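You operate a simulated robot arm through the tools that you are given. There is no shell and no other tool.

You run a simulated two-armed robot. Do the job below in one go: nothing can be reset, and whatever is moved stays where it is left.

Task
Take the small yellow lamp cap and leave it on the service bench before the left dispenser. Open the blue bench drawer, fetch the steel coil from the top of the fill bench and set it in the inside of the blue bench drawer and shut the drawer again. Take the green can from the clear end of the low steel table and put it on the middle of the service bench. Take the orange-framed pad and put it on the service bench before the right dispenser. Close the cooler door. Take the yellow canister and put it on the middle shelf of bay a. Do these in any order. Set down upright: small yellow lamp cap, steel coil, green can, yellow canister.

The check looks at the end state, three seconds after you hand in, the way a careful person would. Anything else that was tipped, shoved, dropped, spilled or broken makes it a failure. A push-on lid holds only when it is set on centred and level and pressed home; a screw cap is set on level and turned clockwise until tight.

Robot
Two 7-joint arms with two-finger grippers on one trunk, on a base that moves. Base frame: it is fixed to the floor where the robot stands at the start and does not move with it; the origin is under the middle of the robot, x ahead of it, y to its left, z up. Readings come in m, degrees, newtons and seconds.
The left shoulder is at the start at [0.06, 0.123, 0.945], the right one opposite. With the tool pointing down near the work surface each hand reaches from about 0.36 to 0.8 m from the robot's upright axis, wherever it stands, measured 20 degrees to its own side. Places, roughly: blue bench drawer [2.3, 1, 0.7]; cooler door [-5.1, -1.6, 0.9]; green can [-3.25, -3.75, 0.75]; inside of the blue bench drawer [2.4, 1, 0.7]; middle of the service bench (15x30 cm) [-1.44, -1.3, 0.72]; middle shelf of bay A [-5.7, 6.5, 0.8]; orange-framed pad (9x6x2 cm) [-3.5, -3.3, 0.6]; service bench before the left dispenser (12x22 cm) [-0.66, -1.24, 0.72]; service bench before the right dispenser (22x60 cm [-2.16, -1.4, 0.72]; small yellow lamp cap (7x7x8 cm) [2.6, -0.4, 0.9]; steel coil [2.5, -0.75, 1]; yellow canister [-7.5, 5.5, 0.75]. Payload 1.47 kg a hand.
The TCP of each hand is the grasp point between the finger pads, 0.016 m short of the fingertips. In the tool frame z runs along the fingers and y along their closing line. The gripper opens to 0.087 m; its body begins 0.055 m behind the TCP.
Orientation is that of the tool frame in the base frame, as [roll, pitch, yaw] about the fixed x, y, z axes, in that order (R = Rz(yaw) Ry(pitch) Rx(roll)). With the fingers straight down and closing along the base's y, the tool's x points along the base's -x, its y along +y and its z along -z.

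Tools
- The arms move only by the tool jog_arm. It takes "left_commands", "right_commands" or both (then of equal length, played together; a hand with none holds still); each is one flat list of numbers, 7 for each row, row after row: the finger opening in cm, from 0 to 8.7, then the shift along the tool's x, y, z in cm, then the turn, a rotation vector about the tool's x, y, z in degrees. In form: [gripper, dx, dy, dz, ax, ay, az, gripper, dx, dy, dz, ax, ay, az, ...]. A call has 1 to 20 rows; each row is the pose to reach, as a shift and turn from the pose commanded when the call began, along the tool's axes at that moment. Each row takes 0.2 s and may step no farther than 0.05 m and 8.6 degrees from the row before; otherwise, or with a gripper value out of range, the whole call is refused. A pose out of reach is approached as far as the arm can. The call stops where the force on the tool passes 40 N (or 10 N more than at its start, if that is more) or the arm is blocked; 0.2 s more then pass. The fingers move at their own pace (about 0.153 m/s each) and stop on an object; they squeeze with about 28 N. The grip force told is the motor's: it shows also when the fingers shut on nothing. Time passes only in rows, and 0.2 s behind the last, so rows that repeat a pose let the fingers close. It gives the time, the measured TCP pose, the force on the tool (base axes), the opening and the grip force at its end, in the units of the frame above (readings bear some noise), with the torque about the TCP (base axes, N m) and any sound that the robot's microphone picked up.
- Cameras (640 x 400 px; columns grow to the right, rows downward): "scene" is now at [0.0988, -0.0057, 1.5176]; the picture's right is [-0.08, -1.00, 0.00], its down [-0.58, 0.05, -0.81] and it looks along [0.81, -0.07, -0.58] (base axes); focal length 283 px, centre (320, 200). "left" rides on the left gripper at [0.073, -0.012, -0.09] in its tool frame; the picture's right is [0.16, 0.99, 0.00], its down [-0.72, 0.12, -0.68] and it looks along [-0.67, 0.11, 0.73] (tool axes); focal length 247 px, centre (320, 200). "right" rides on the right gripper at [0.073, 0.012, -0.09] in its tool frame; the picture's right is [-0.16, 0.99, 0.00], its down [-0.72, -0.12, -0.68] and it looks along [-0.67, -0.11, 0.73] (tool axes); focal length 247 px, centre (320, 200). There is no depth. A picture from a camera that has moved, and an enlarged one, comes with that camera's place and axes in the base frame and with its lens.
- snapshot(camera): a new picture of that camera. It takes no simulated time.
- slide_trunk(by): moves the trunk up (or, below 0, down) by that many m; the arms and the scene camera ride with it, the base frame stays. It gives what a move gives, with no picture.
- roll_base(legs): drives the robot by 1 to 6 legs, each [ahead, left, turn to the left] in m, m and degrees, along the robot's own axes; the way and the turn of a leg run together, so that a leg with both is an arc; at most 1.5 m and 180 degrees a leg. The arms and the cameras ride along, it lands a little off, and it stops where it bumps. It gives what a move gives.
- pan_tilt(pan, tilt): turns the head with the scene camera to pan (to the left, within 120 degrees either way) and tilt (down, from -29 to 69), counted from straight ahead of the robot. It gives what a move gives.
- enlarge(camera, box): a new picture of the part [left, top, right, bottom] of that camera's present view, enlarged. It takes no simulated time.
- finish_job(): hands the job in; it is judged then, once.

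Nothing tells you exact positions but the pictures and the camera data. Unless the task says otherwise, let go and move clear before handing in.

The tools are called as name(argument=value, ...) on one line, values as JSON. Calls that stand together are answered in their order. jog_arm: Moves the arms, as the interface text tells. Its arguments: {"type":"object","properties":{"left_commands":{"type":"array"},"right_commands":{"type":"array"}},"required":[]} The other tools are called the same way: slide_trunk (by) moves the trunk up or down; roll_base (legs) drives the base; pan_tilt (pan, tilt) turns the head that bears the scene camera; snapshot (camera) takes a picture; enlarge (camera, box) takes an enlarged picture of a part of a camera's view; finish_job () hands the job in.

At the start:

```text
time: 0.0
left_tcp_pos: [0.5534, 0.2682, 1.0605]
left_tcp_rot: [-179.9, 0.0, -180.0]
left_ft_force: [-0.4, -0.4, 0.7]
left_moment: [-0.01, 0.0, 0.02]
left_gripper_width: 0.087
left_finger_force: 0.0
right_tcp_pos: [0.4427, -0.1445, 1.0879]
right_tcp_rot: [-179.9, 0.0, -180.0]
right_ft_force: [0.1, 0.1, 0.8]
right_moment: [0.0, -0.01, -0.01]
right_gripper_width: 0.0869
right_finger_force: 0.1
trunk travel left (down, up): [-0.1, 0.13]
robot x, y, heading: [0.0015, -0.0031, 0.2]
head pan, tilt (commanded): [-4.6, 35.6]
```

scene: 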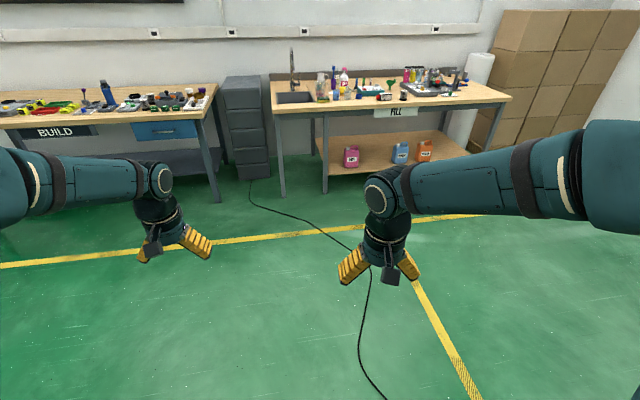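
right: 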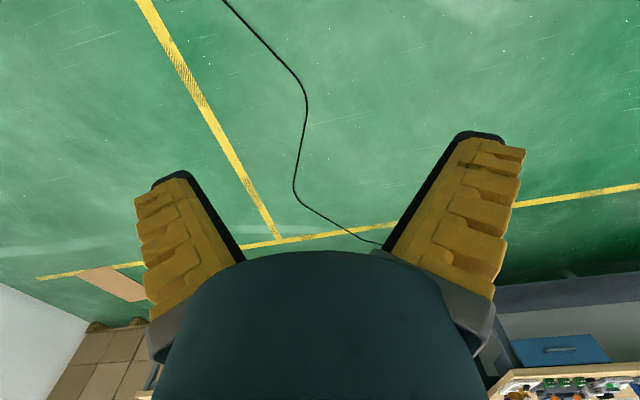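
left: 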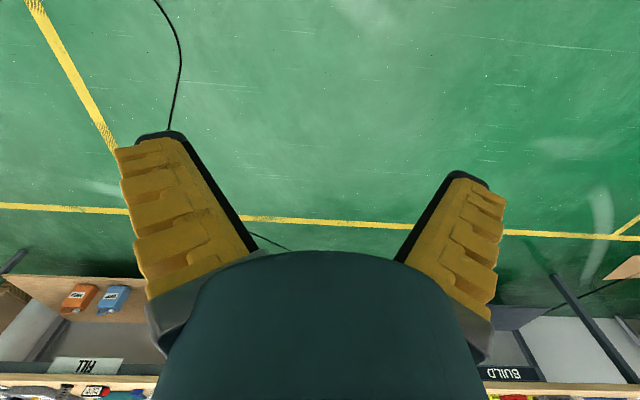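

I see the build bench with the blue drawer ahead on the left and the fill bench ahead on the right, with a cable on the floor. I will look closer at both benches before driving.

enlarge(camera="scene", box=[260, 30, 520, 200])

enlarge(camera="scene", box=[0, 60, 260, 220])

```text
2.35 times, centred on (390, 115) of scene
camera zoom: at [0.0988, -0.0057, 1.5176], right [-0.08, -1.0, 0.0], down [-0.58, 0.05, -0.81], along [0.81, -0.07, -0.58], focal length 666 px, centre (155, 400)
```

zoom: 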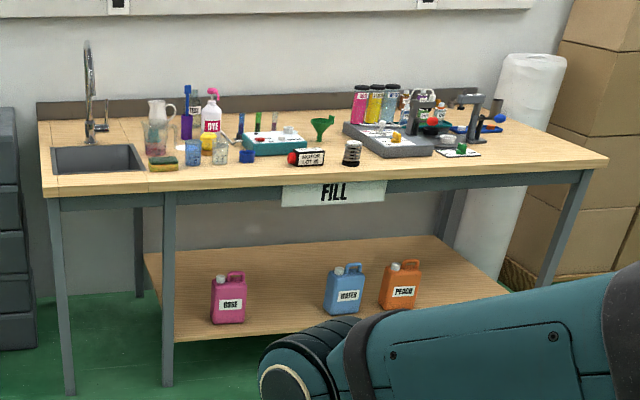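

```text
2.46 times, centred on (130, 140) of scene
camera zoom: at [0.0988, -0.0057, 1.5176], right [-0.08, -1.0, 0.0], down [-0.58, 0.05, -0.81], along [0.81, -0.07, -0.58], focal length 697 px, centre (788, 348)
```

zoom: 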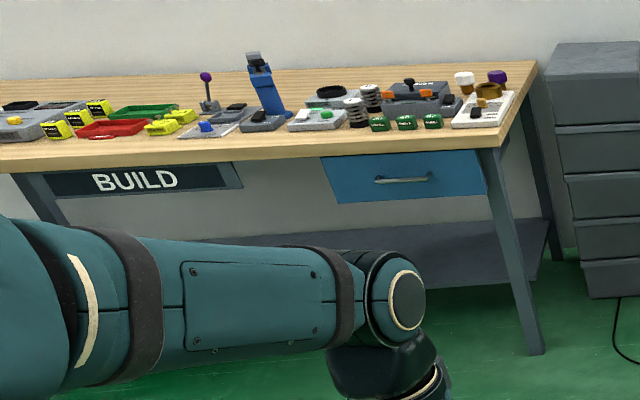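

The steel coil looks to be standing mid-bench on the fill bench, with the yellow cap nearer the sink behind a clear cup. I will look around with the head to know the room before driving.

pan_tilt(pan=90, tilt=25)

snapshot(camera="scene")

pan_tilt(pan=-90, tilt=25)

snapshot(camera="scene")

pan_tilt(pan=-120, tilt=20)

snapshot(camera="scene")

pan_tilt(pan=120, tilt=20)

snapshot(camera="scene")

```text
time: 1.7
left_tcp_pos: [0.5532, 0.2684, 1.0599]
left_tcp_rot: [180.0, 0.0, 180.0]
left_ft_force: [0.5, 0.1, 0.2]
left_moment: [-0.01, 0.01, 0.03]
left_gripper_width: 0.0872
left_finger_force: 0.1
right_tcp_pos: [0.4411, -0.1436, 1.0885]
right_tcp_rot: [180.0, 0.0, 180.0]
right_ft_force: [0.2, -0.1, -0.9]
right_moment: [0.02, 0.0, 0.0]
right_gripper_width: 0.0867
right_finger_force: 0.1
trunk travel left (down, up): [-0.1, 0.13]
robot x, y, heading: [0.0025, -0.0041, 0.1]
head pan, tilt (commanded): [90.0, 25.0]
```

```text
taken
camera scene: at [0.0113, 0.0934, 1.5342], right [1.0, 0.0, 0.0], down [0.0, -0.42, -0.91], along [0.0, 0.91, -0.42], focal length 283 px, centre (320, 200)
```

scene: 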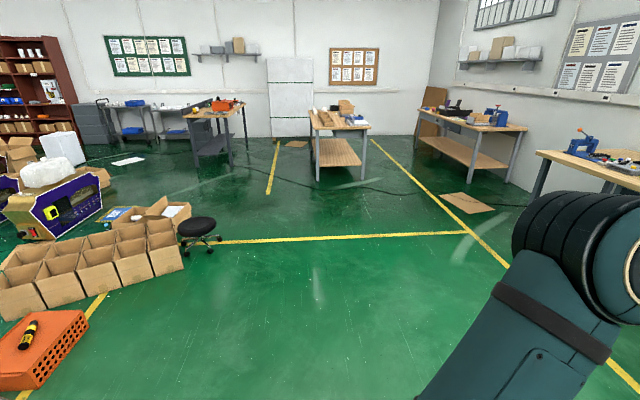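

```text
time: 4.4
left_tcp_pos: [0.5538, 0.2695, 1.061]
left_tcp_rot: [-179.9, 0.0, 180.0]
left_ft_force: [0.0, 0.1, -0.5]
left_moment: [0.0, -0.02, -0.02]
left_gripper_width: 0.0872
left_finger_force: 0.2
right_tcp_pos: [0.4429, -0.1448, 1.0889]
right_tcp_rot: [-179.9, 0.1, 179.9]
right_ft_force: [-0.1, -0.6, -0.5]
right_moment: [0.03, -0.01, 0.02]
right_gripper_width: 0.0868
right_finger_force: 0.0
trunk travel left (down, up): [-0.1, 0.13]
robot x, y, heading: [0.0018, 0.0018, 0.1]
head pan, tilt (commanded): [-90.0, 25.0]
```

```text
taken
camera scene: at [0.0113, -0.0908, 1.5343], right [-1.0, 0.0, 0.0], down [0.0, 0.42, -0.91], along [0.0, -0.91, -0.42], focal length 283 px, centre (320, 200)
```

scene: 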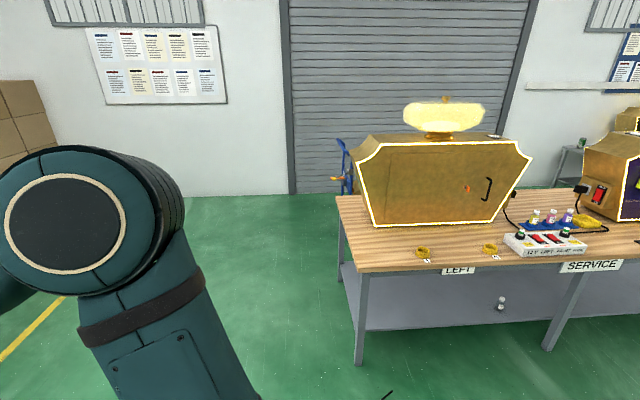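

```text
time: 5.3
left_tcp_pos: [0.5549, 0.2681, 1.0601]
left_tcp_rot: [-180.0, 0.0, -179.9]
left_ft_force: [0.0, -0.2, 0.0]
left_moment: [-0.01, -0.02, 0.0]
left_gripper_width: 0.0871
left_finger_force: 0.1
right_tcp_pos: [0.4416, -0.144, 1.0891]
right_tcp_rot: [179.9, 0.0, -179.9]
right_ft_force: [0.6, 0.8, -0.1]
right_moment: [-0.03, -0.02, 0.05]
right_gripper_width: 0.0869
right_finger_force: 0.0
trunk travel left (down, up): [-0.1, 0.13]
robot x, y, heading: [0.0005, 0.0015, -0.3]
head pan, tilt (commanded): [-120.0, 20.0]
```

```text
taken
camera scene: at [-0.0352, -0.0794, 1.5423], right [-0.87, 0.5, 0.0], down [0.17, 0.3, -0.94], along [-0.47, -0.81, -0.34], focal length 283 px, centre (320, 200)
```

scene: 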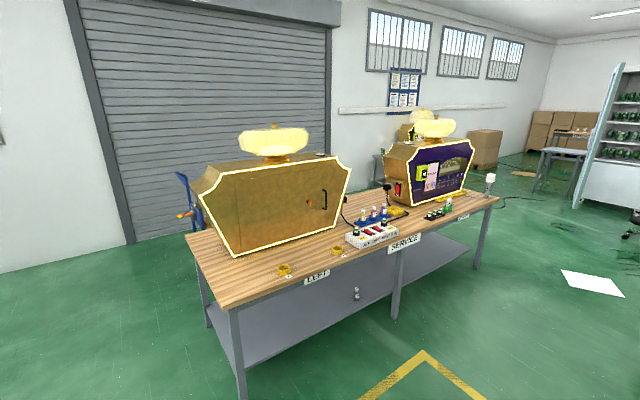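

```text
time: 8.7
left_tcp_pos: [0.5541, 0.2682, 1.0586]
left_tcp_rot: [179.9, -0.1, -180.0]
left_ft_force: [-0.3, 0.0, -0.1]
left_moment: [-0.02, -0.02, -0.02]
left_gripper_width: 0.0868
left_finger_force: 0.1
right_tcp_pos: [0.4421, -0.1439, 1.0878]
right_tcp_rot: [180.0, 0.0, -180.0]
right_ft_force: [0.8, 0.6, 0.2]
right_moment: [-0.02, 0.01, 0.01]
right_gripper_width: 0.087
right_finger_force: 0.0
trunk travel left (down, up): [-0.1, 0.13]
robot x, y, heading: [-0.0025, 0.0006, -0.0]
head pan, tilt (commanded): [120.0, 20.0]
```

```text
taken
camera scene: at [-0.0352, 0.082, 1.5423], right [0.87, 0.5, 0.0], down [0.17, -0.3, -0.94], along [-0.47, 0.81, -0.34], focal length 283 px, centre (320, 200)
```

scene: 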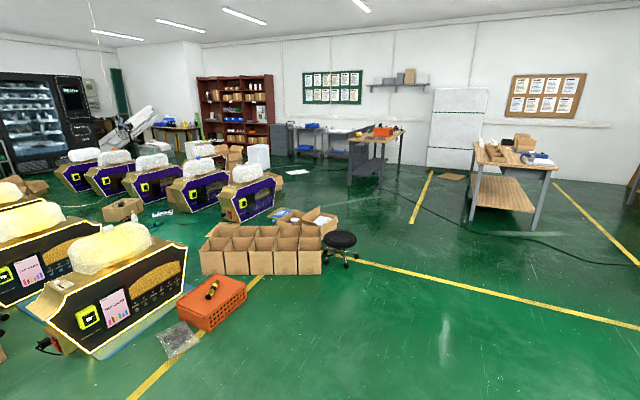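

The room is clear between here and the build bench. I'll drive up to the drawer first, because opening it needs a free hand.

roll_base(legs=[[1.1, 0.7, 0]])

pan_tilt(pan=10, tilt=40)

snapshot(camera="scene")

snapshot(camera="left")

```text
time: 15.3
left_tcp_pos: [1.6542, 0.9653, 1.0601]
left_tcp_rot: [-180.0, 0.0, 179.8]
left_ft_force: [1.3, 0.2, 0.1]
left_moment: [0.03, 0.02, 0.01]
left_gripper_width: 0.087
left_finger_force: 0.1
right_tcp_pos: [1.5398, 0.5529, 1.0891]
right_tcp_rot: [-179.9, 0.0, 179.7]
right_ft_force: [-0.3, 0.0, -0.7]
right_moment: [0.03, 0.01, 0.0]
right_gripper_width: 0.0868
right_finger_force: 0.1
trunk travel left (down, up): [-0.1, 0.13]
robot x, y, heading: [1.1032, 0.699, -0.4]
head pan, tilt (commanded): [120.0, 20.0]
```

```text
time: 17.2
left_tcp_pos: [1.654, 0.9654, 1.0586]
left_tcp_rot: [-180.0, 0.0, 179.7]
left_ft_force: [-0.4, -0.5, 0.4]
left_moment: [-0.02, -0.01, 0.0]
left_gripper_width: 0.0873
left_finger_force: 0.0
right_tcp_pos: [1.541, 0.5526, 1.0877]
right_tcp_rot: [179.9, 0.0, 179.7]
right_ft_force: [-0.9, 0.2, -0.8]
right_moment: [-0.01, 0.02, 0.0]
right_gripper_width: 0.0869
right_finger_force: 0.1
trunk travel left (down, up): [-0.1, 0.13]
robot x, y, heading: [1.1011, 0.6991, -0.3]
head pan, tilt (commanded): [10.0, 40.0]
```

```text
taken
camera scene: at [1.1942, 0.7156, 1.5109], right [0.17, -0.99, 0.0], down [-0.63, -0.11, -0.77], along [0.76, 0.13, -0.64], focal length 283 px, centre (320, 200)
```

scene: 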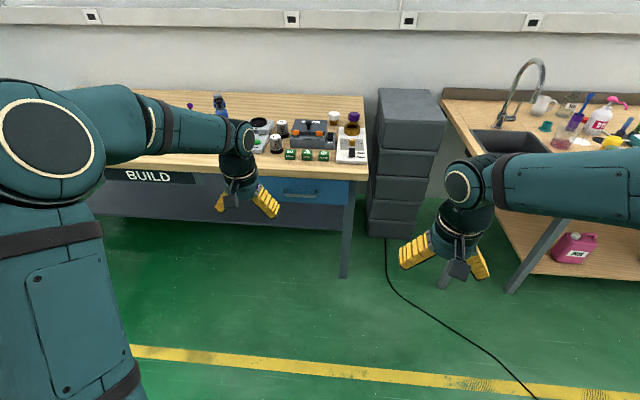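

```text
taken
camera left: at [1.5808, 0.9545, 1.1503], right [-0.15, 0.99, 0.0], down [0.72, 0.11, 0.68], along [0.67, 0.1, -0.73], focal length 247 px, centre (320, 200)
```

left: 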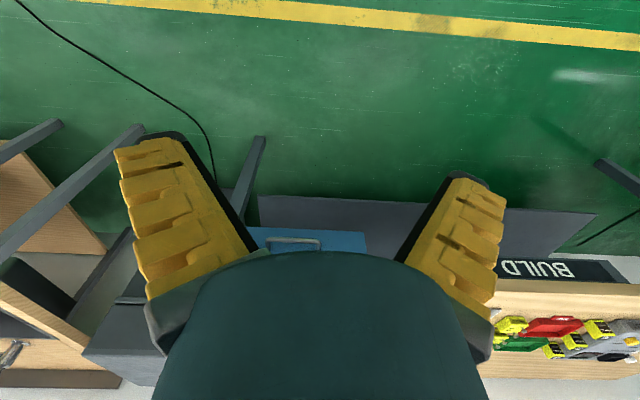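

From two views I place the drawer handle near [2.145, 0.96, 0.725]. I'll turn the left hand to point forward with its fingers closing up and down to grip that bar.

jog_arm(left_commands=[8.6, 0.39, 0, 1.86, -4.95, -4.95, 4.95, 8.6, 0.77, 0, 3.71, -9.9, -9.9, 9.9, 8.6, 1.16, 0, 5.57, -14.85, -14.85, 14.85, 8.6, 1.54, 0, 7.43, -19.8, -19.8, 19.8, 8.6, 1.93, 0, 9.29, -24.74, -24.74, 24.74, 8.6, 2.31, 0, 11.14, -29.69, -29.69, 29.69, 8.6, 2.7, 0, 13, -34.64, -34.64, 34.64, 8.6, 3.09, 0, 14.86, -39.59, -39.59, 39.59, 8.6, 3.47, 0, 16.71, -44.54, -44.54, 44.54, 8.6, 3.86, 0, 18.57, -49.49, -49.49, 49.49, 8.6, 4.24, 0, 20.43, -54.44, -54.44, 54.44, 8.6, 4.63, 0, 22.29, -59.39, -59.39, 59.39, 8.6, 5.01, 0, 24.14, -64.33, -64.33, 64.33, 8.6, 5.4, 0, 26, -69.28, -69.28, 69.28, 8.6, 5.4, 0, 26, -69.28, -69.28, 69.28])

snapshot(camera="left")

snapshot(camera="scene")

```text
time: 20.4
left_tcp_pos: [1.5982, 0.968, 0.8005]
left_tcp_rot: [89.9, 0.0, 89.6]
left_ft_force: [1.0, 0.5, 0.4]
left_moment: [-0.03, 0.0, -0.04]
left_gripper_width: 0.0862
left_finger_force: 0.1
left hand out of reach, approached as far as the arm can: row 10, 11
right_tcp_pos: [1.5388, 0.554, 1.0888]
right_tcp_rot: [180.0, 0.0, 179.7]
right_ft_force: [-0.3, 0.9, 0.0]
right_moment: [-0.02, 0.03, -0.02]
right_gripper_width: 0.0869
right_finger_force: 0.0
trunk travel left (down, up): [-0.1, 0.13]
robot x, y, heading: [1.1017, 0.6997, -0.4]
head pan, tilt (commanded): [10.0, 40.0]
```

```text
taken
camera left: at [1.5099, 1.0407, 0.7891], right [0.0, 0.16, 0.99], down [-0.69, -0.72, 0.11], along [0.73, -0.68, 0.11], focal length 247 px, centre (320, 200)
```

left: 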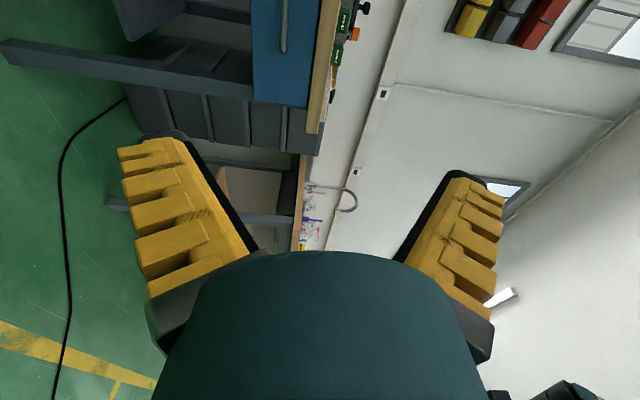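

```text
taken
camera scene: at [1.1934, 0.7169, 1.5111], right [0.17, -0.99, 0.0], down [-0.63, -0.11, -0.77], along [0.76, 0.13, -0.64], focal length 283 px, centre (320, 200)
```

scene: 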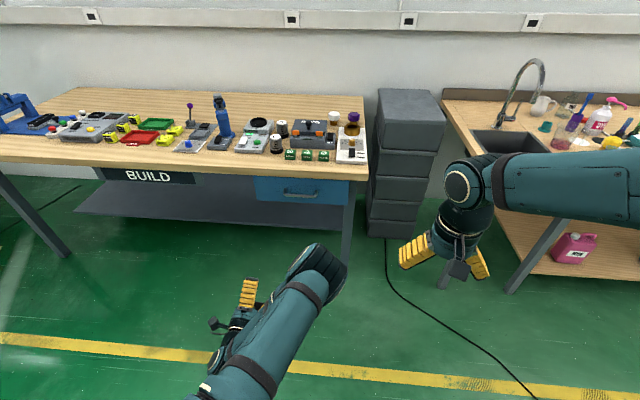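

The left hand now points forward at [1.60, 0.97, 0.80]. I'll look closely at the drawer handle to fix its place.

enlarge(camera="scene", box=[240, 100, 380, 220])

enlarge(camera="left", box=[220, 0, 360, 120])

```text
3.33 times, centred on (310, 160) of scene
camera zoom: at [1.1934, 0.7169, 1.5111], right [0.17, -0.99, 0.0], down [-0.63, -0.11, -0.77], along [0.76, 0.13, -0.64], focal length 944 px, centre (353, 333)
```

zoom: 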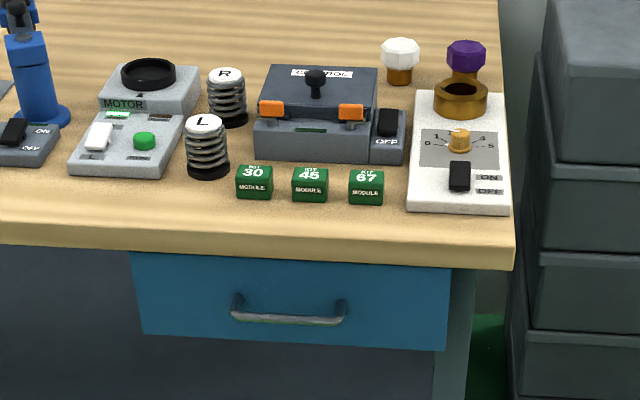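

```text
3.33 times, centred on (290, 60) of left
camera zoom: at [1.5099, 1.0407, 0.7891], right [0.0, 0.16, 0.99], down [-0.69, -0.72, 0.11], along [0.73, -0.68, 0.11], focal length 823 px, centre (420, 667)
```

zoom: 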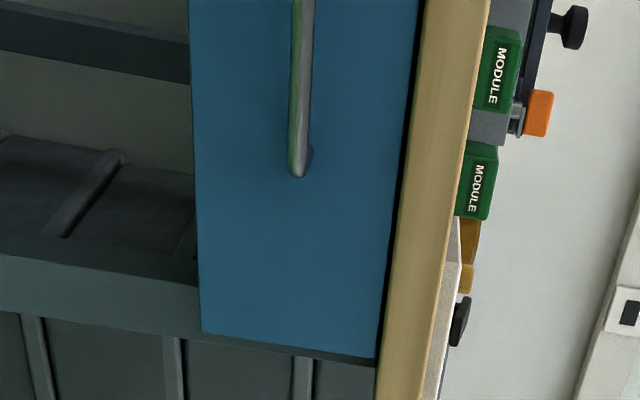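

Three views agree on the handle at about [2.145, 0.965, 0.728], a bar some 14 cm long. I'll roll 25 cm closer and then reach in.

roll_base(legs=[[0.25, 0, 0]])

jog_arm(left_commands=[6, 0, -1.5, 3, 0, 0, 0, 6, 0, -3, 6, 0, 0, 0, 6, 0, -4.5, 9, 0, 0, 0, 6, 0, -6, 12, 0, 0, 0, 6, 0, -7.1, 15, 0, 0, 0, 6, 0, -7.1, 18, 0, 0, 0, 6, 0, -7.1, 18, 0, 0, 0])

snapshot(camera="left")

snapshot(camera="scene")

```text
time: 22.2
left_tcp_pos: [1.8494, 0.9663, 0.7997]
left_tcp_rot: [90.0, 0.1, 89.9]
left_ft_force: [0.7, 0.9, 0.4]
left_moment: [0.02, -0.03, 0.0]
left_gripper_width: 0.0863
left_finger_force: 0.1
right_tcp_pos: [1.7921, 0.5543, 1.0881]
right_tcp_rot: [-179.9, -0.1, 179.9]
right_ft_force: [0.4, 0.0, -0.2]
right_moment: [0.0, 0.01, 0.03]
right_gripper_width: 0.0872
right_finger_force: 0.1
trunk travel left (down, up): [-0.1, 0.13]
robot x, y, heading: [1.3496, 0.6976, -0.1]
head pan, tilt (commanded): [10.0, 40.0]
```

```text
time: 23.8
left_tcp_pos: [2.0306, 0.9689, 0.73]
left_tcp_rot: [90.0, -0.1, 90.0]
left_ft_force: [-0.3, 1.2, 0.0]
left_moment: [0.01, 0.03, 0.01]
left_gripper_width: 0.0644
left_finger_force: 3.9
right_tcp_pos: [1.7916, 0.5545, 1.0882]
right_tcp_rot: [180.0, 0.1, 179.9]
right_ft_force: [0.0, 0.0, 0.3]
right_moment: [-0.01, 0.04, 0.04]
right_gripper_width: 0.087
right_finger_force: 0.1
trunk travel left (down, up): [-0.1, 0.13]
robot x, y, heading: [1.3481, 0.6999, -0.2]
head pan, tilt (commanded): [10.0, 40.0]
```

```text
taken
camera left: at [1.9403, 1.0412, 0.7185], right [0.0, 0.16, 0.99], down [-0.68, -0.72, 0.12], along [0.73, -0.67, 0.11], focal length 247 px, centre (320, 200)
```

left: 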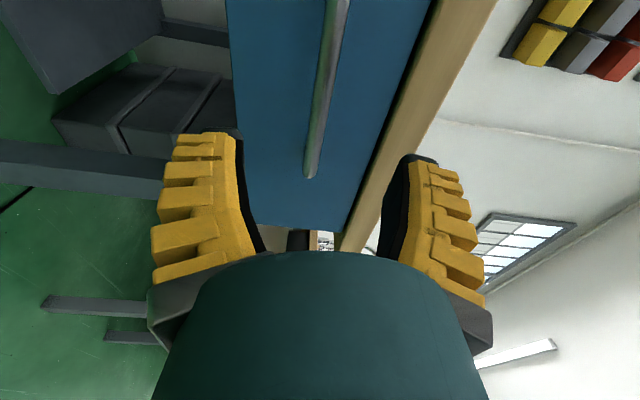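

```text
taken
camera scene: at [1.4449, 0.7151, 1.5109], right [0.17, -0.98, 0.0], down [-0.63, -0.11, -0.77], along [0.75, 0.13, -0.64], focal length 283 px, centre (320, 200)
```

scene: 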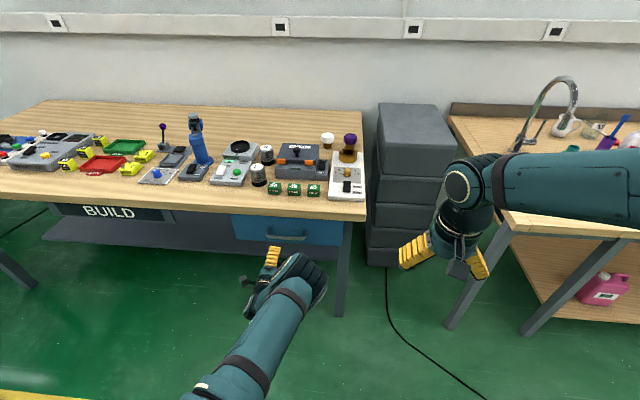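

The handle bar sits centred between the fingers. I'll move the last 11 cm in and close on it.

jog_arm(left_commands=[6, 0, 0.2, 3, 0, 0, 0, 6, 0, 0.2, 6, 0, 0, 0, 6, 0, 0.2, 9, 0, 0, 0, 6, 0, 0.2, 11, 0, 0, 0, 6, 0, 0.2, 11, 0, 0, 0])

snapshot(camera="left")

enlarge(camera="scene", box=[210, 190, 350, 300])

```text
time: 25.0
left_tcp_pos: [2.1399, 0.9683, 0.7304]
left_tcp_rot: [89.9, 0.0, 89.9]
left_ft_force: [0.6, -0.2, 0.3]
left_moment: [0.0, 0.03, -0.02]
left_gripper_width: 0.0644
left_finger_force: 3.2
right_tcp_pos: [1.7909, 0.5546, 1.0892]
right_tcp_rot: [-180.0, 0.0, 179.9]
right_ft_force: [-0.4, -0.8, 0.5]
right_moment: [0.0, -0.03, 0.01]
right_gripper_width: 0.0869
right_finger_force: 0.0
trunk travel left (down, up): [-0.1, 0.13]
robot x, y, heading: [1.348, 0.7006, 0.2]
head pan, tilt (commanded): [10.0, 40.0]
```

```text
taken
camera left: at [2.0502, 1.0404, 0.7191], right [0.0, 0.16, 0.99], down [-0.68, -0.72, 0.12], along [0.73, -0.67, 0.11], focal length 247 px, centre (320, 200)
```

left: 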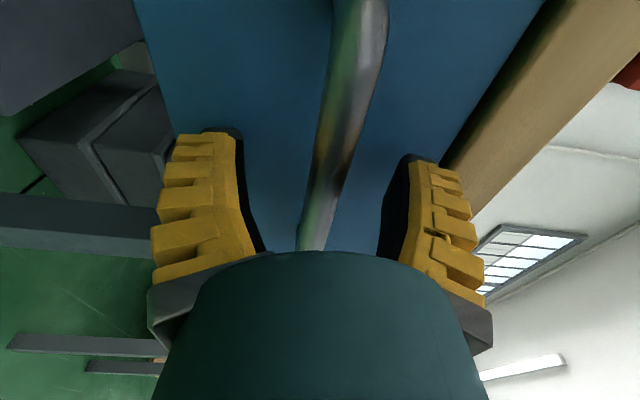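

```text
3.64 times, centred on (280, 245) of scene
camera zoom: at [1.4449, 0.715, 1.5109], right [0.17, -0.98, 0.0], down [-0.63, -0.11, -0.77], along [0.75, 0.13, -0.64], focal length 1030 px, centre (466, 36)
```

zoom: 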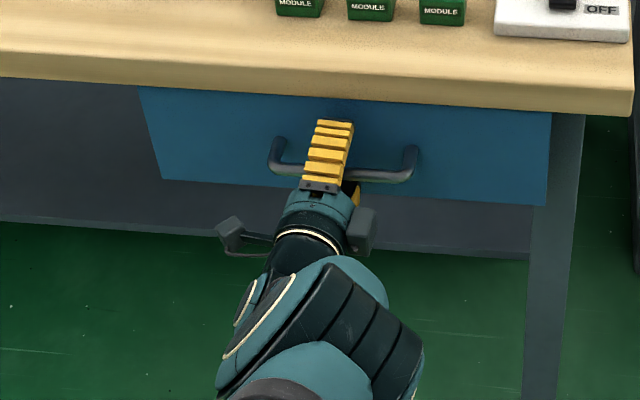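

The bar lies between the fingers, well inside their length. I'll close on it now.

jog_arm(left_commands=[3, 0, 0, 0, 0, 0, 0, 0, 0, 0, 0, 0, 0, 0, 0, 0, 0, 0, 0, 0, 0, 0, 0, 0, 0, 0, 0, 0])

snapshot(camera="left")

```text
time: 26.0
left_tcp_pos: [2.1409, 0.9674, 0.7306]
left_tcp_rot: [89.9, -0.1, 90.0]
left_ft_force: [0.5, -0.4, -0.9]
left_moment: [0.05, 0.02, 0.01]
left_gripper_width: 0.0059
left_finger_force: 28.5
right_tcp_pos: [1.7916, 0.5535, 1.0893]
right_tcp_rot: [180.0, 0.0, -180.0]
right_ft_force: [-0.4, 0.8, -0.1]
right_moment: [0.01, 0.02, 0.0]
right_gripper_width: 0.087
right_finger_force: 0.0
trunk travel left (down, up): [-0.1, 0.13]
robot x, y, heading: [1.3502, 0.6988, -0.4]
head pan, tilt (commanded): [10.0, 40.0]
```

```text
taken
camera left: at [2.0501, 1.0404, 0.719], right [0.0, 0.16, 0.99], down [-0.68, -0.72, 0.12], along [0.73, -0.67, 0.11], focal length 247 px, centre (320, 200)
```

left: 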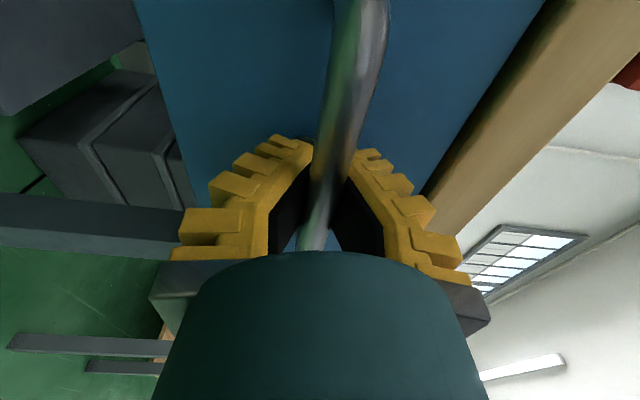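

The fingers hold something 6 mm wide, so the bar appears gripped. I'll pull straight back and watch the force.

jog_arm(left_commands=[0, 0, 0, -1, 0, 0, 0, 0, 0, 0, -2, 0, 0, 0, 0, 0, 0, -3, 0, 0, 0, 0, 0, 0, -4, 0, 0, 0, 0, 0, 0, -5, 0, 0, 0])

snapshot(camera="scene")

```text
time: 27.2
left_tcp_pos: [2.0899, 0.9682, 0.7315]
left_tcp_rot: [90.1, 0.0, 90.0]
left_ft_force: [0.6, 0.1, -3.2]
left_moment: [0.02, -0.06, 0.0]
left_gripper_width: 0.0
left_finger_force: 28.6
right_tcp_pos: [1.791, 0.5551, 1.0879]
right_tcp_rot: [179.9, -0.1, 179.9]
right_ft_force: [0.0, 0.5, -0.1]
right_moment: [0.0, -0.02, -0.02]
right_gripper_width: 0.0872
right_finger_force: 0.0
trunk travel left (down, up): [-0.1, 0.13]
robot x, y, heading: [1.3522, 0.702, -0.1]
head pan, tilt (commanded): [10.0, 40.0]
```

```text
taken
camera scene: at [1.4451, 0.7152, 1.5109], right [0.17, -0.98, 0.0], down [-0.63, -0.11, -0.77], along [0.75, 0.13, -0.64], focal length 283 px, centre (320, 200)
```

scene: 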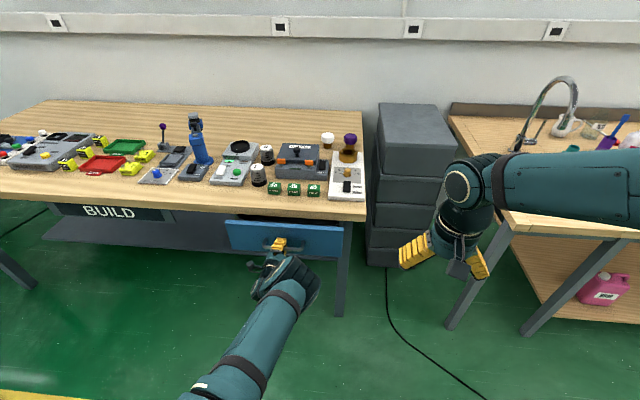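

The drawer front has come out a few cm, though the opening reading is now 0. I'll check whether the grip slipped off.

snapshot(camera="left")

enlarge(camera="scene", box=[210, 190, 350, 300])

```text
taken
camera left: at [1.9999, 1.0406, 0.7197], right [0.0, 0.16, 0.99], down [-0.68, -0.72, 0.12], along [0.73, -0.67, 0.11], focal length 247 px, centre (320, 200)
```

left: 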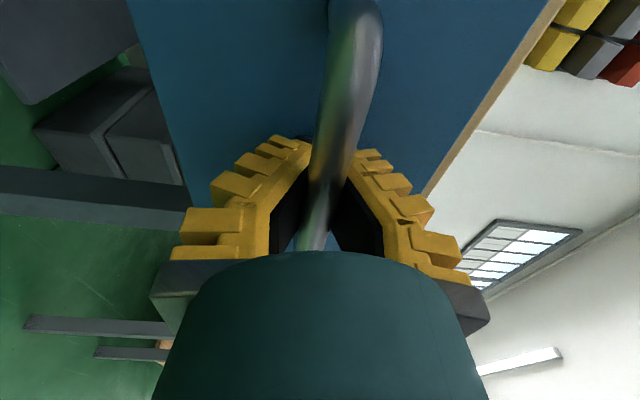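

```text
3.64 times, centred on (280, 245) of scene
camera zoom: at [1.4451, 0.7152, 1.5109], right [0.17, -0.98, 0.0], down [-0.63, -0.11, -0.77], along [0.75, 0.13, -0.64], focal length 1030 px, centre (466, 36)
```

zoom: 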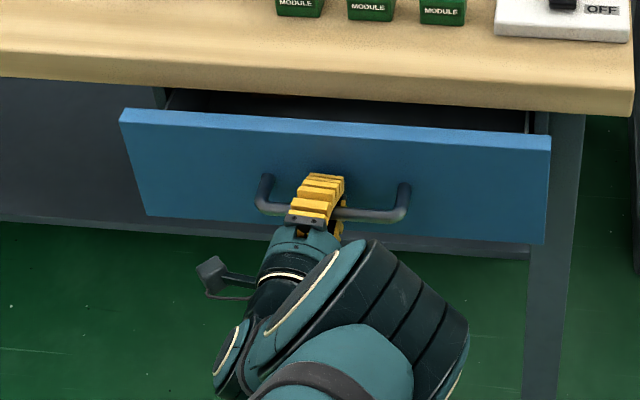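

The flexible fingers are wrapped round the bar and the drawer moves with them. I'll pull out another 20 cm.

jog_arm(left_commands=[0, 0, 0, -2, 0, 0, 0, 0, 0, 0, -4, 0, 0, 0, 0, 0, 0, -6, 0, 0, 0, 0, 0, 0, -8, 0, 0, 0, 0, 0, 0, -10, 0, 0, 0, 0, 0, 0, -12, 0, 0, 0, 0, 0, 0, -14, 0, 0, 0, 0, 0, 0, -16, 0, 0, 0, 0, 0, 0, -18, 0, 0, 0, 0, 0, 0, -20, 0, 0, 0, 0, 0, 0, -20, 0, 0, 0])

snapshot(camera="scene")

```text
time: 29.6
left_tcp_pos: [1.8898, 0.9671, 0.73]
left_tcp_rot: [90.1, 0.0, 90.0]
left_ft_force: [-1.3, -0.2, 0.1]
left_moment: [-0.01, 0.03, -0.01]
left_gripper_width: 0.0001
left_finger_force: 28.0
right_tcp_pos: [1.7908, 0.5553, 1.0882]
right_tcp_rot: [180.0, -0.1, 179.9]
right_ft_force: [0.9, -0.1, -0.3]
right_moment: [0.0, 0.03, 0.02]
right_gripper_width: 0.0871
right_finger_force: 0.2
trunk travel left (down, up): [-0.1, 0.13]
robot x, y, heading: [1.352, 0.6963, -0.0]
head pan, tilt (commanded): [10.0, 40.0]
```

```text
taken
camera scene: at [1.4451, 0.7151, 1.5109], right [0.17, -0.98, 0.0], down [-0.63, -0.11, -0.77], along [0.75, 0.13, -0.64], focal length 283 px, centre (320, 200)
```

scene: 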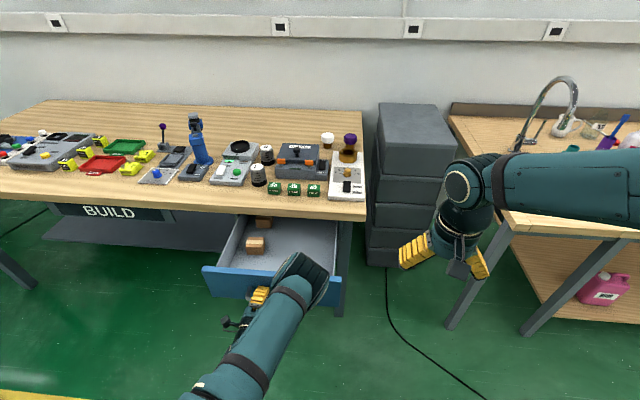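

The drawer is open about 25 cm with two wooden blocks inside on the left and free floor on the right. I'll let go of the handle and roll back.

jog_arm(left_commands=[3, 0, 0, 0, 0, 0, 0, 6, 0, 0, 0, 0, 0, 0, 8.6, 0, 0, 0, 0, 0, 0, 8.6, 0, 0, -2, 0, 0, 0, 8.6, 0, 0, -4, 0, 0, 0])

snapshot(camera="left")

enlarge(camera="scene", box=[190, 190, 370, 340])

```text
time: 30.8
left_tcp_pos: [1.8495, 0.9676, 0.7302]
left_tcp_rot: [89.9, 0.1, 89.8]
left_ft_force: [0.4, -0.2, -0.2]
left_moment: [0.0, 0.0, 0.01]
left_gripper_width: 0.0863
left_finger_force: 0.0
right_tcp_pos: [1.791, 0.554, 1.0877]
right_tcp_rot: [-180.0, 0.0, 179.9]
right_ft_force: [-0.3, 0.1, -0.3]
right_moment: [0.0, -0.03, 0.0]
right_gripper_width: 0.087
right_finger_force: 0.1
trunk travel left (down, up): [-0.1, 0.13]
robot x, y, heading: [1.3489, 0.699, -0.1]
head pan, tilt (commanded): [10.0, 40.0]
```

```text
taken
camera left: at [1.7597, 1.0406, 0.7198], right [0.0, 0.16, 0.99], down [-0.68, -0.72, 0.12], along [0.73, -0.67, 0.11], focal length 247 px, centre (320, 200)
```

left: 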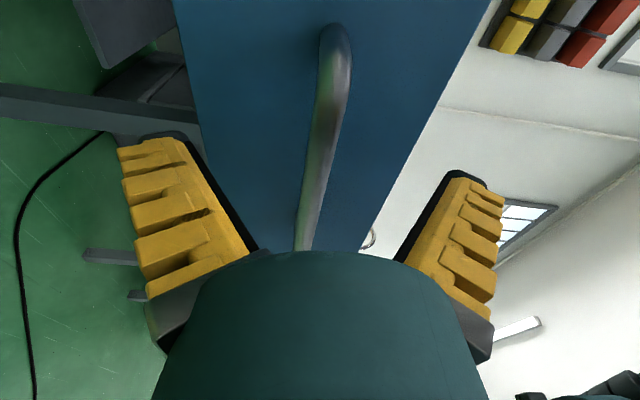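

```text
2.67 times, centred on (280, 265) of scene
camera zoom: at [1.4449, 0.7151, 1.5109], right [0.17, -0.98, 0.0], down [-0.63, -0.11, -0.77], along [0.75, 0.13, -0.64], focal length 755 px, centre (427, 27)
```

zoom: 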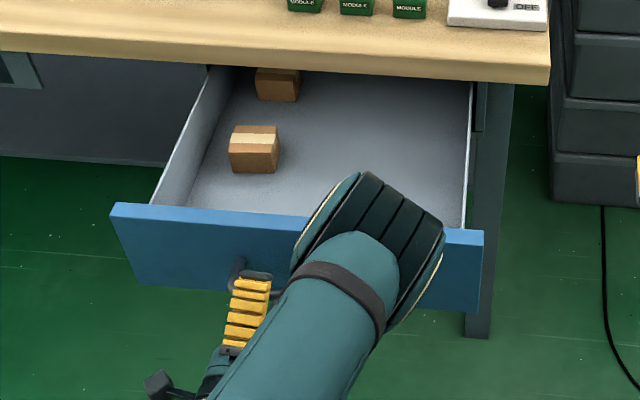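

The hand is clear of the handle. I'll roll back, then lift the left hand and turn it to point down again.

roll_base(legs=[[-0.4, 0, 0]])

jog_arm(left_commands=[8.6, 0, 2.3, 0.3, 4.95, 4.95, -4.95, 8.6, 0, 4.7, 0.6, 9.9, 9.9, -9.9, 8.6, 0, 7, 0.9, 14.85, 14.85, -14.85, 8.6, 0, 9.3, 1.2, 19.8, 19.8, -19.8, 8.6, 0, 11.7, 1.5, 24.74, 24.74, -24.74, 8.6, 0, 14, 1.8, 29.69, 29.69, -29.69, 8.6, 0, 16.3, 2.1, 34.64, 34.64, -34.64, 8.6, 0, 18.7, 2.4, 39.59, 39.59, -39.59, 8.6, 0, 21, 2.7, 44.54, 44.54, -44.54, 8.6, 0, 23.3, 3, 49.49, 49.49, -49.49, 8.6, 0, 25.7, 3.3, 54.44, 54.44, -54.44, 8.6, 0, 28, 3.6, 59.39, 59.39, -59.39, 8.6, 0, 30.3, 3.9, 64.33, 64.33, -64.33, 8.6, 0, 33, 4.2, 69.28, 69.28, -69.28, 8.6, 0, 33, 4.2, 69.28, 69.28, -69.28])

pan_tilt(pan=-20, tilt=30)

snapshot(camera="scene")

```text
time: 33.3
left_tcp_pos: [1.4469, 0.9685, 0.7323]
left_tcp_rot: [90.1, 0.0, 90.0]
left_ft_force: [-0.5, -0.4, 0.2]
left_moment: [0.02, 0.02, 0.01]
left_gripper_width: 0.0862
left_finger_force: 0.1
right_tcp_pos: [1.3887, 0.5542, 1.088]
right_tcp_rot: [180.0, 0.0, -179.9]
right_ft_force: [0.0, 1.0, 0.4]
right_moment: [0.0, -0.02, 0.01]
right_gripper_width: 0.0871
right_finger_force: 0.0
trunk travel left (down, up): [-0.1, 0.13]
robot x, y, heading: [0.949, 0.697, 0.0]
head pan, tilt (commanded): [10.0, 40.0]
```

```text
time: 36.5
left_tcp_pos: [1.4887, 0.9683, 1.0608]
left_tcp_rot: [-179.9, -0.1, 179.9]
left_ft_force: [-0.3, 0.3, -0.6]
left_moment: [-0.03, 0.02, -0.01]
left_gripper_width: 0.0863
left_finger_force: 0.1
left hand out of reach, approached as far as the arm can: row 5, 6
right_tcp_pos: [1.3902, 0.5549, 1.0896]
right_tcp_rot: [180.0, 0.0, -179.9]
right_ft_force: [0.9, -0.3, 0.6]
right_moment: [0.0, 0.03, -0.02]
right_gripper_width: 0.0873
right_finger_force: 0.1
trunk travel left (down, up): [-0.1, 0.13]
robot x, y, heading: [0.9496, 0.7012, 0.1]
head pan, tilt (commanded): [10.0, 40.0]
```

```text
time: 37.5
left_tcp_pos: [1.4902, 0.9683, 1.061]
left_tcp_rot: [-180.0, 0.0, 180.0]
left_ft_force: [0.2, -0.2, 0.5]
left_moment: [0.04, -0.03, 0.0]
left_gripper_width: 0.0863
left_finger_force: 0.2
right_tcp_pos: [1.3894, 0.5541, 1.0877]
right_tcp_rot: [180.0, 0.1, 180.0]
right_ft_force: [-0.3, 0.3, 0.5]
right_moment: [0.02, 0.01, -0.01]
right_gripper_width: 0.0872
right_finger_force: 0.0
trunk travel left (down, up): [-0.1, 0.13]
robot x, y, heading: [0.9462, 0.7002, 0.1]
head pan, tilt (commanded): [-20.0, 30.0]
```

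```text
taken
camera scene: at [1.0444, 0.6698, 1.5263], right [-0.34, -0.94, 0.0], down [-0.47, 0.17, -0.87], along [0.81, -0.3, -0.5], focal length 283 px, centre (320, 200)
```

scene: 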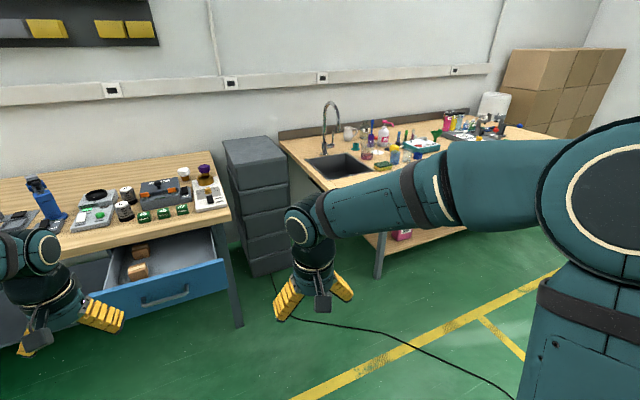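

The drawer stands open. Next I drive to the fill bench, stopping short to look at the cap and coil from nearer.

roll_base(legs=[[0.1, -1.3, 0]])

pan_tilt(pan=0, tilt=32)

snapshot(camera="scene")

enlarge(camera="scene", box=[220, 60, 420, 185])

```text
time: 49.1
left_tcp_pos: [1.5882, -0.3361, 1.0613]
left_tcp_rot: [-179.9, 0.0, 179.9]
left_ft_force: [-0.6, -0.3, 0.6]
left_moment: [0.0, -0.01, 0.03]
left_gripper_width: 0.0864
left_finger_force: 0.0
right_tcp_pos: [1.4882, -0.7509, 1.0883]
right_tcp_rot: [179.9, 0.0, 179.8]
right_ft_force: [0.1, -0.6, 0.2]
right_moment: [-0.02, 0.0, 0.0]
right_gripper_width: 0.0871
right_finger_force: 0.1
trunk travel left (down, up): [-0.1, 0.13]
robot x, y, heading: [1.0474, -0.6032, -0.3]
head pan, tilt (commanded): [-20.0, 30.0]
```

```text
time: 50.0
left_tcp_pos: [1.5881, -0.3367, 1.0605]
left_tcp_rot: [180.0, 0.0, 179.9]
left_ft_force: [-0.3, -0.2, -0.2]
left_moment: [0.0, -0.04, 0.02]
left_gripper_width: 0.0864
left_finger_force: 0.0
right_tcp_pos: [1.4888, -0.751, 1.0884]
right_tcp_rot: [179.9, -0.1, 179.9]
right_ft_force: [-0.1, -0.2, 0.1]
right_moment: [-0.01, 0.03, 0.02]
right_gripper_width: 0.0871
right_finger_force: 0.1
trunk travel left (down, up): [-0.1, 0.13]
robot x, y, heading: [1.0473, -0.6044, -0.3]
head pan, tilt (commanded): [0.0, 32.0]
```

```text
taken
camera scene: at [1.1474, -0.6049, 1.5231], right [0.0, -1.0, 0.0], down [-0.53, 0.0, -0.85], along [0.85, 0.0, -0.53], focal length 283 px, centre (320, 200)
```

scene: 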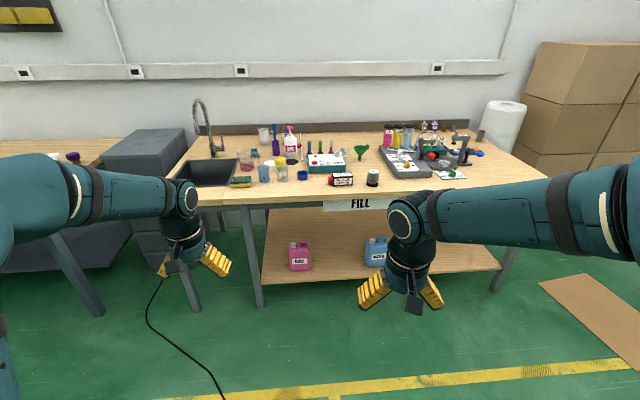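

```text
3.20 times, centred on (320, 122) of scene
camera zoom: at [1.1474, -0.6049, 1.5231], right [0.0, -1.0, 0.0], down [-0.53, 0.0, -0.85], along [0.85, 0.0, -0.53], focal length 906 px, centre (320, 448)
```

zoom: 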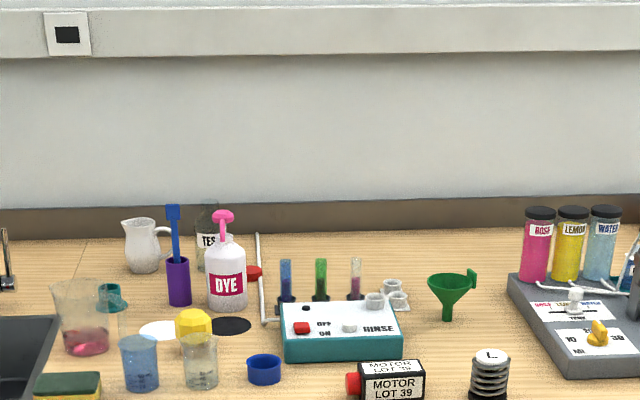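

I place the yellow cap near [2.52, -0.395, 0.89] and the coil near [2.34, -0.86, 0.89], on a bench top at about 0.85. I'll roll nearer so both are within reach, left hand for the cap and right hand for the coil.

roll_base(legs=[[0.6, 0, 0]])

pan_tilt(pan=10, tilt=42)

snapshot(camera="scene")

snapshot(camera="left")

snapshot(camera="right")

```text
time: 53.4
left_tcp_pos: [2.1945, -0.3355, 1.0622]
left_tcp_rot: [-180.0, 0.0, -179.8]
left_ft_force: [0.8, 0.3, 0.6]
left_moment: [0.02, 0.0, -0.01]
left_gripper_width: 0.086
left_finger_force: 0.1
right_tcp_pos: [2.0967, -0.7482, 1.0887]
right_tcp_rot: [180.0, -0.1, -179.7]
right_ft_force: [0.2, -0.4, 0.1]
right_moment: [0.02, -0.02, 0.01]
right_gripper_width: 0.0868
right_finger_force: 0.0
trunk travel left (down, up): [-0.1, 0.13]
robot x, y, heading: [1.6521, -0.6056, 0.1]
head pan, tilt (commanded): [0.0, 32.0]
```

```text
time: 54.1
left_tcp_pos: [2.1934, -0.3343, 1.0605]
left_tcp_rot: [-179.9, -0.1, -179.8]
left_ft_force: [0.8, 0.3, -0.1]
left_moment: [0.02, 0.0, 0.04]
left_gripper_width: 0.0863
left_finger_force: 0.1
right_tcp_pos: [2.0953, -0.7475, 1.0887]
right_tcp_rot: [-180.0, 0.0, -179.7]
right_ft_force: [1.1, -0.4, 0.1]
right_moment: [0.01, 0.02, 0.03]
right_gripper_width: 0.0869
right_finger_force: 0.1
trunk travel left (down, up): [-0.1, 0.13]
robot x, y, heading: [1.6541, -0.6093, 0.5]
head pan, tilt (commanded): [10.0, 42.0]
```

```text
taken
camera scene: at [1.7465, -0.5892, 1.508], right [0.18, -0.98, 0.0], down [-0.66, -0.12, -0.74], along [0.73, 0.13, -0.67], focal length 283 px, centre (320, 200)
```

scene: 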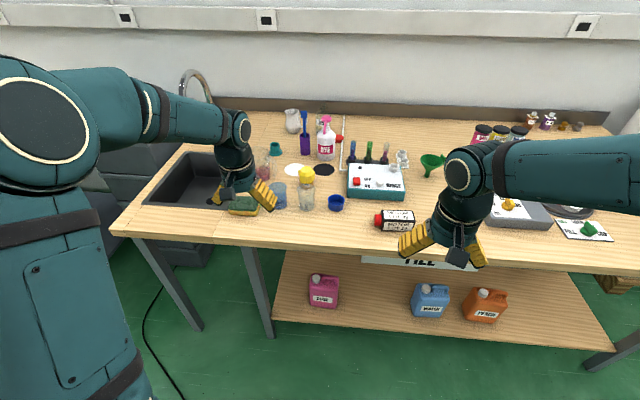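

```text
taken
camera left: at [2.1201, -0.3457, 1.1508], right [-0.16, 0.99, 0.0], down [0.72, 0.12, 0.68], along [0.67, 0.11, -0.73], focal length 247 px, centre (320, 200)
```

left: 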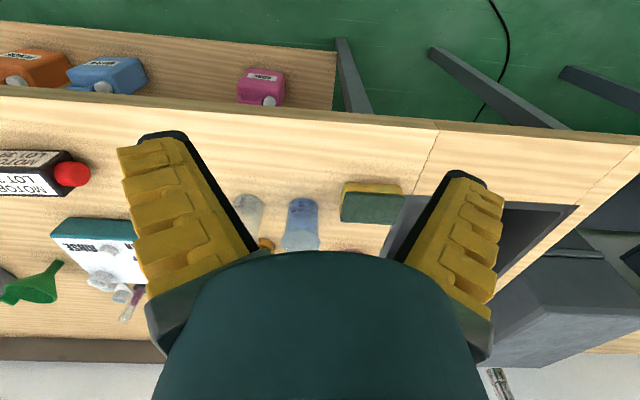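

```text
taken
camera right: at [2.0228, -0.7367, 1.1782], right [0.15, 0.99, 0.0], down [0.72, -0.11, 0.68], along [0.67, -0.1, -0.73], focal length 247 px, centre (320, 200)
```

right: 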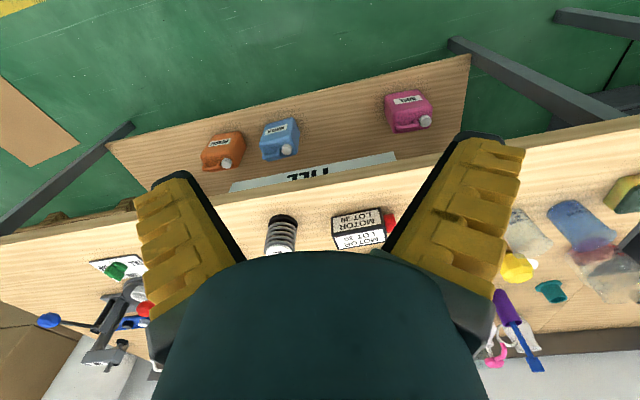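

Both targets are in view now. I'll enlarge to see the spaces around the cap and the coil.

enlarge(camera="scene", box=[230, 100, 430, 225])

enlarge(camera="right", box=[220, 170, 420, 295])

enlarge(camera="right", box=[460, 170, 640, 290])

```text
3.20 times, centred on (330, 162) of scene
camera zoom: at [1.7465, -0.5892, 1.508], right [0.18, -0.98, 0.0], down [-0.66, -0.12, -0.74], along [0.73, 0.13, -0.67], focal length 906 px, centre (288, 320)
```

zoom: 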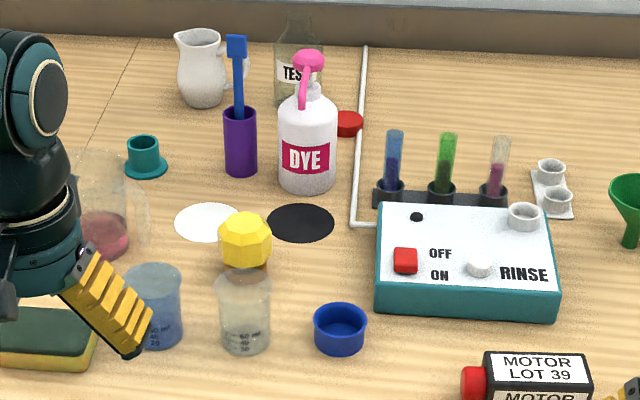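

```text
3.20 times, centred on (320, 232) of right
camera zoom: at [2.0228, -0.7367, 1.1782], right [0.15, 0.99, 0.0], down [0.72, -0.11, 0.68], along [0.67, -0.1, -0.73], focal length 790 px, centre (320, 96)
```

zoom: 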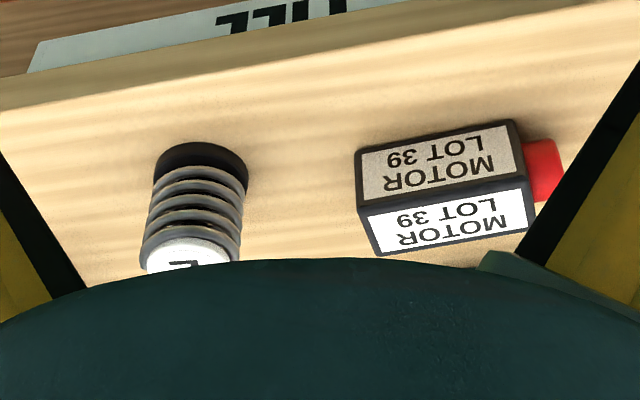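

```text
3.33 times, centred on (550, 230) of right
camera zoom: at [2.0228, -0.7367, 1.1782], right [0.15, 0.99, 0.0], down [0.72, -0.11, 0.68], along [0.67, -0.1, -0.73], focal length 823 px, centre (-447, 100)
```

zoom: 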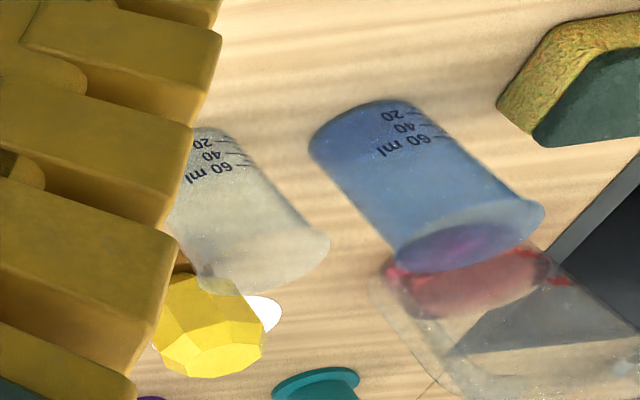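

The cap's ball centre comes out at about [2.543, -0.393, 0.89] and the coil at about [2.36, -0.861, 0.845–0.93]. I'll roll 13 cm closer and bring the left hand above the cap.

roll_base(legs=[[0.13, 0, -0.5]])

snapshot(camera="scene")

```text
time: 55.4
left_tcp_pos: [2.3261, -0.3397, 1.0591]
left_tcp_rot: [180.0, -0.2, 179.7]
left_ft_force: [1.0, -0.5, -0.4]
left_moment: [-0.04, 0.0, 0.03]
left_gripper_width: 0.0864
left_finger_force: 0.0
right_tcp_pos: [2.2249, -0.752, 1.0878]
right_tcp_rot: [180.0, 0.0, 179.8]
right_ft_force: [0.2, 0.8, -0.3]
right_moment: [0.01, 0.03, -0.03]
right_gripper_width: 0.0868
right_finger_force: 0.0
trunk travel left (down, up): [-0.1, 0.13]
robot x, y, heading: [1.7835, -0.6058, -0.5]
head pan, tilt (commanded): [10.0, 42.0]
```

```text
taken
camera scene: at [1.8783, -0.59, 1.5079], right [0.17, -0.99, 0.0], down [-0.66, -0.11, -0.74], along [0.73, 0.13, -0.67], focal length 283 px, centre (320, 200)
```

scene: 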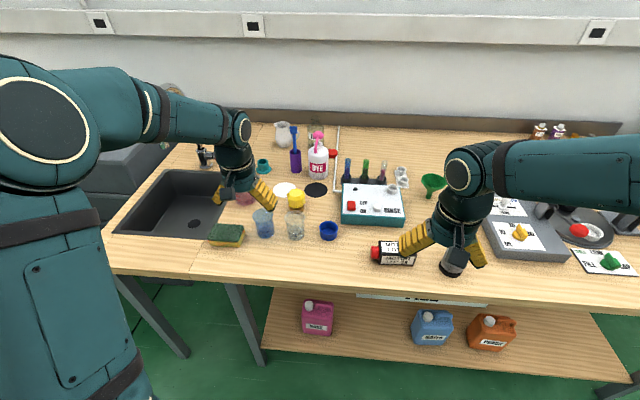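

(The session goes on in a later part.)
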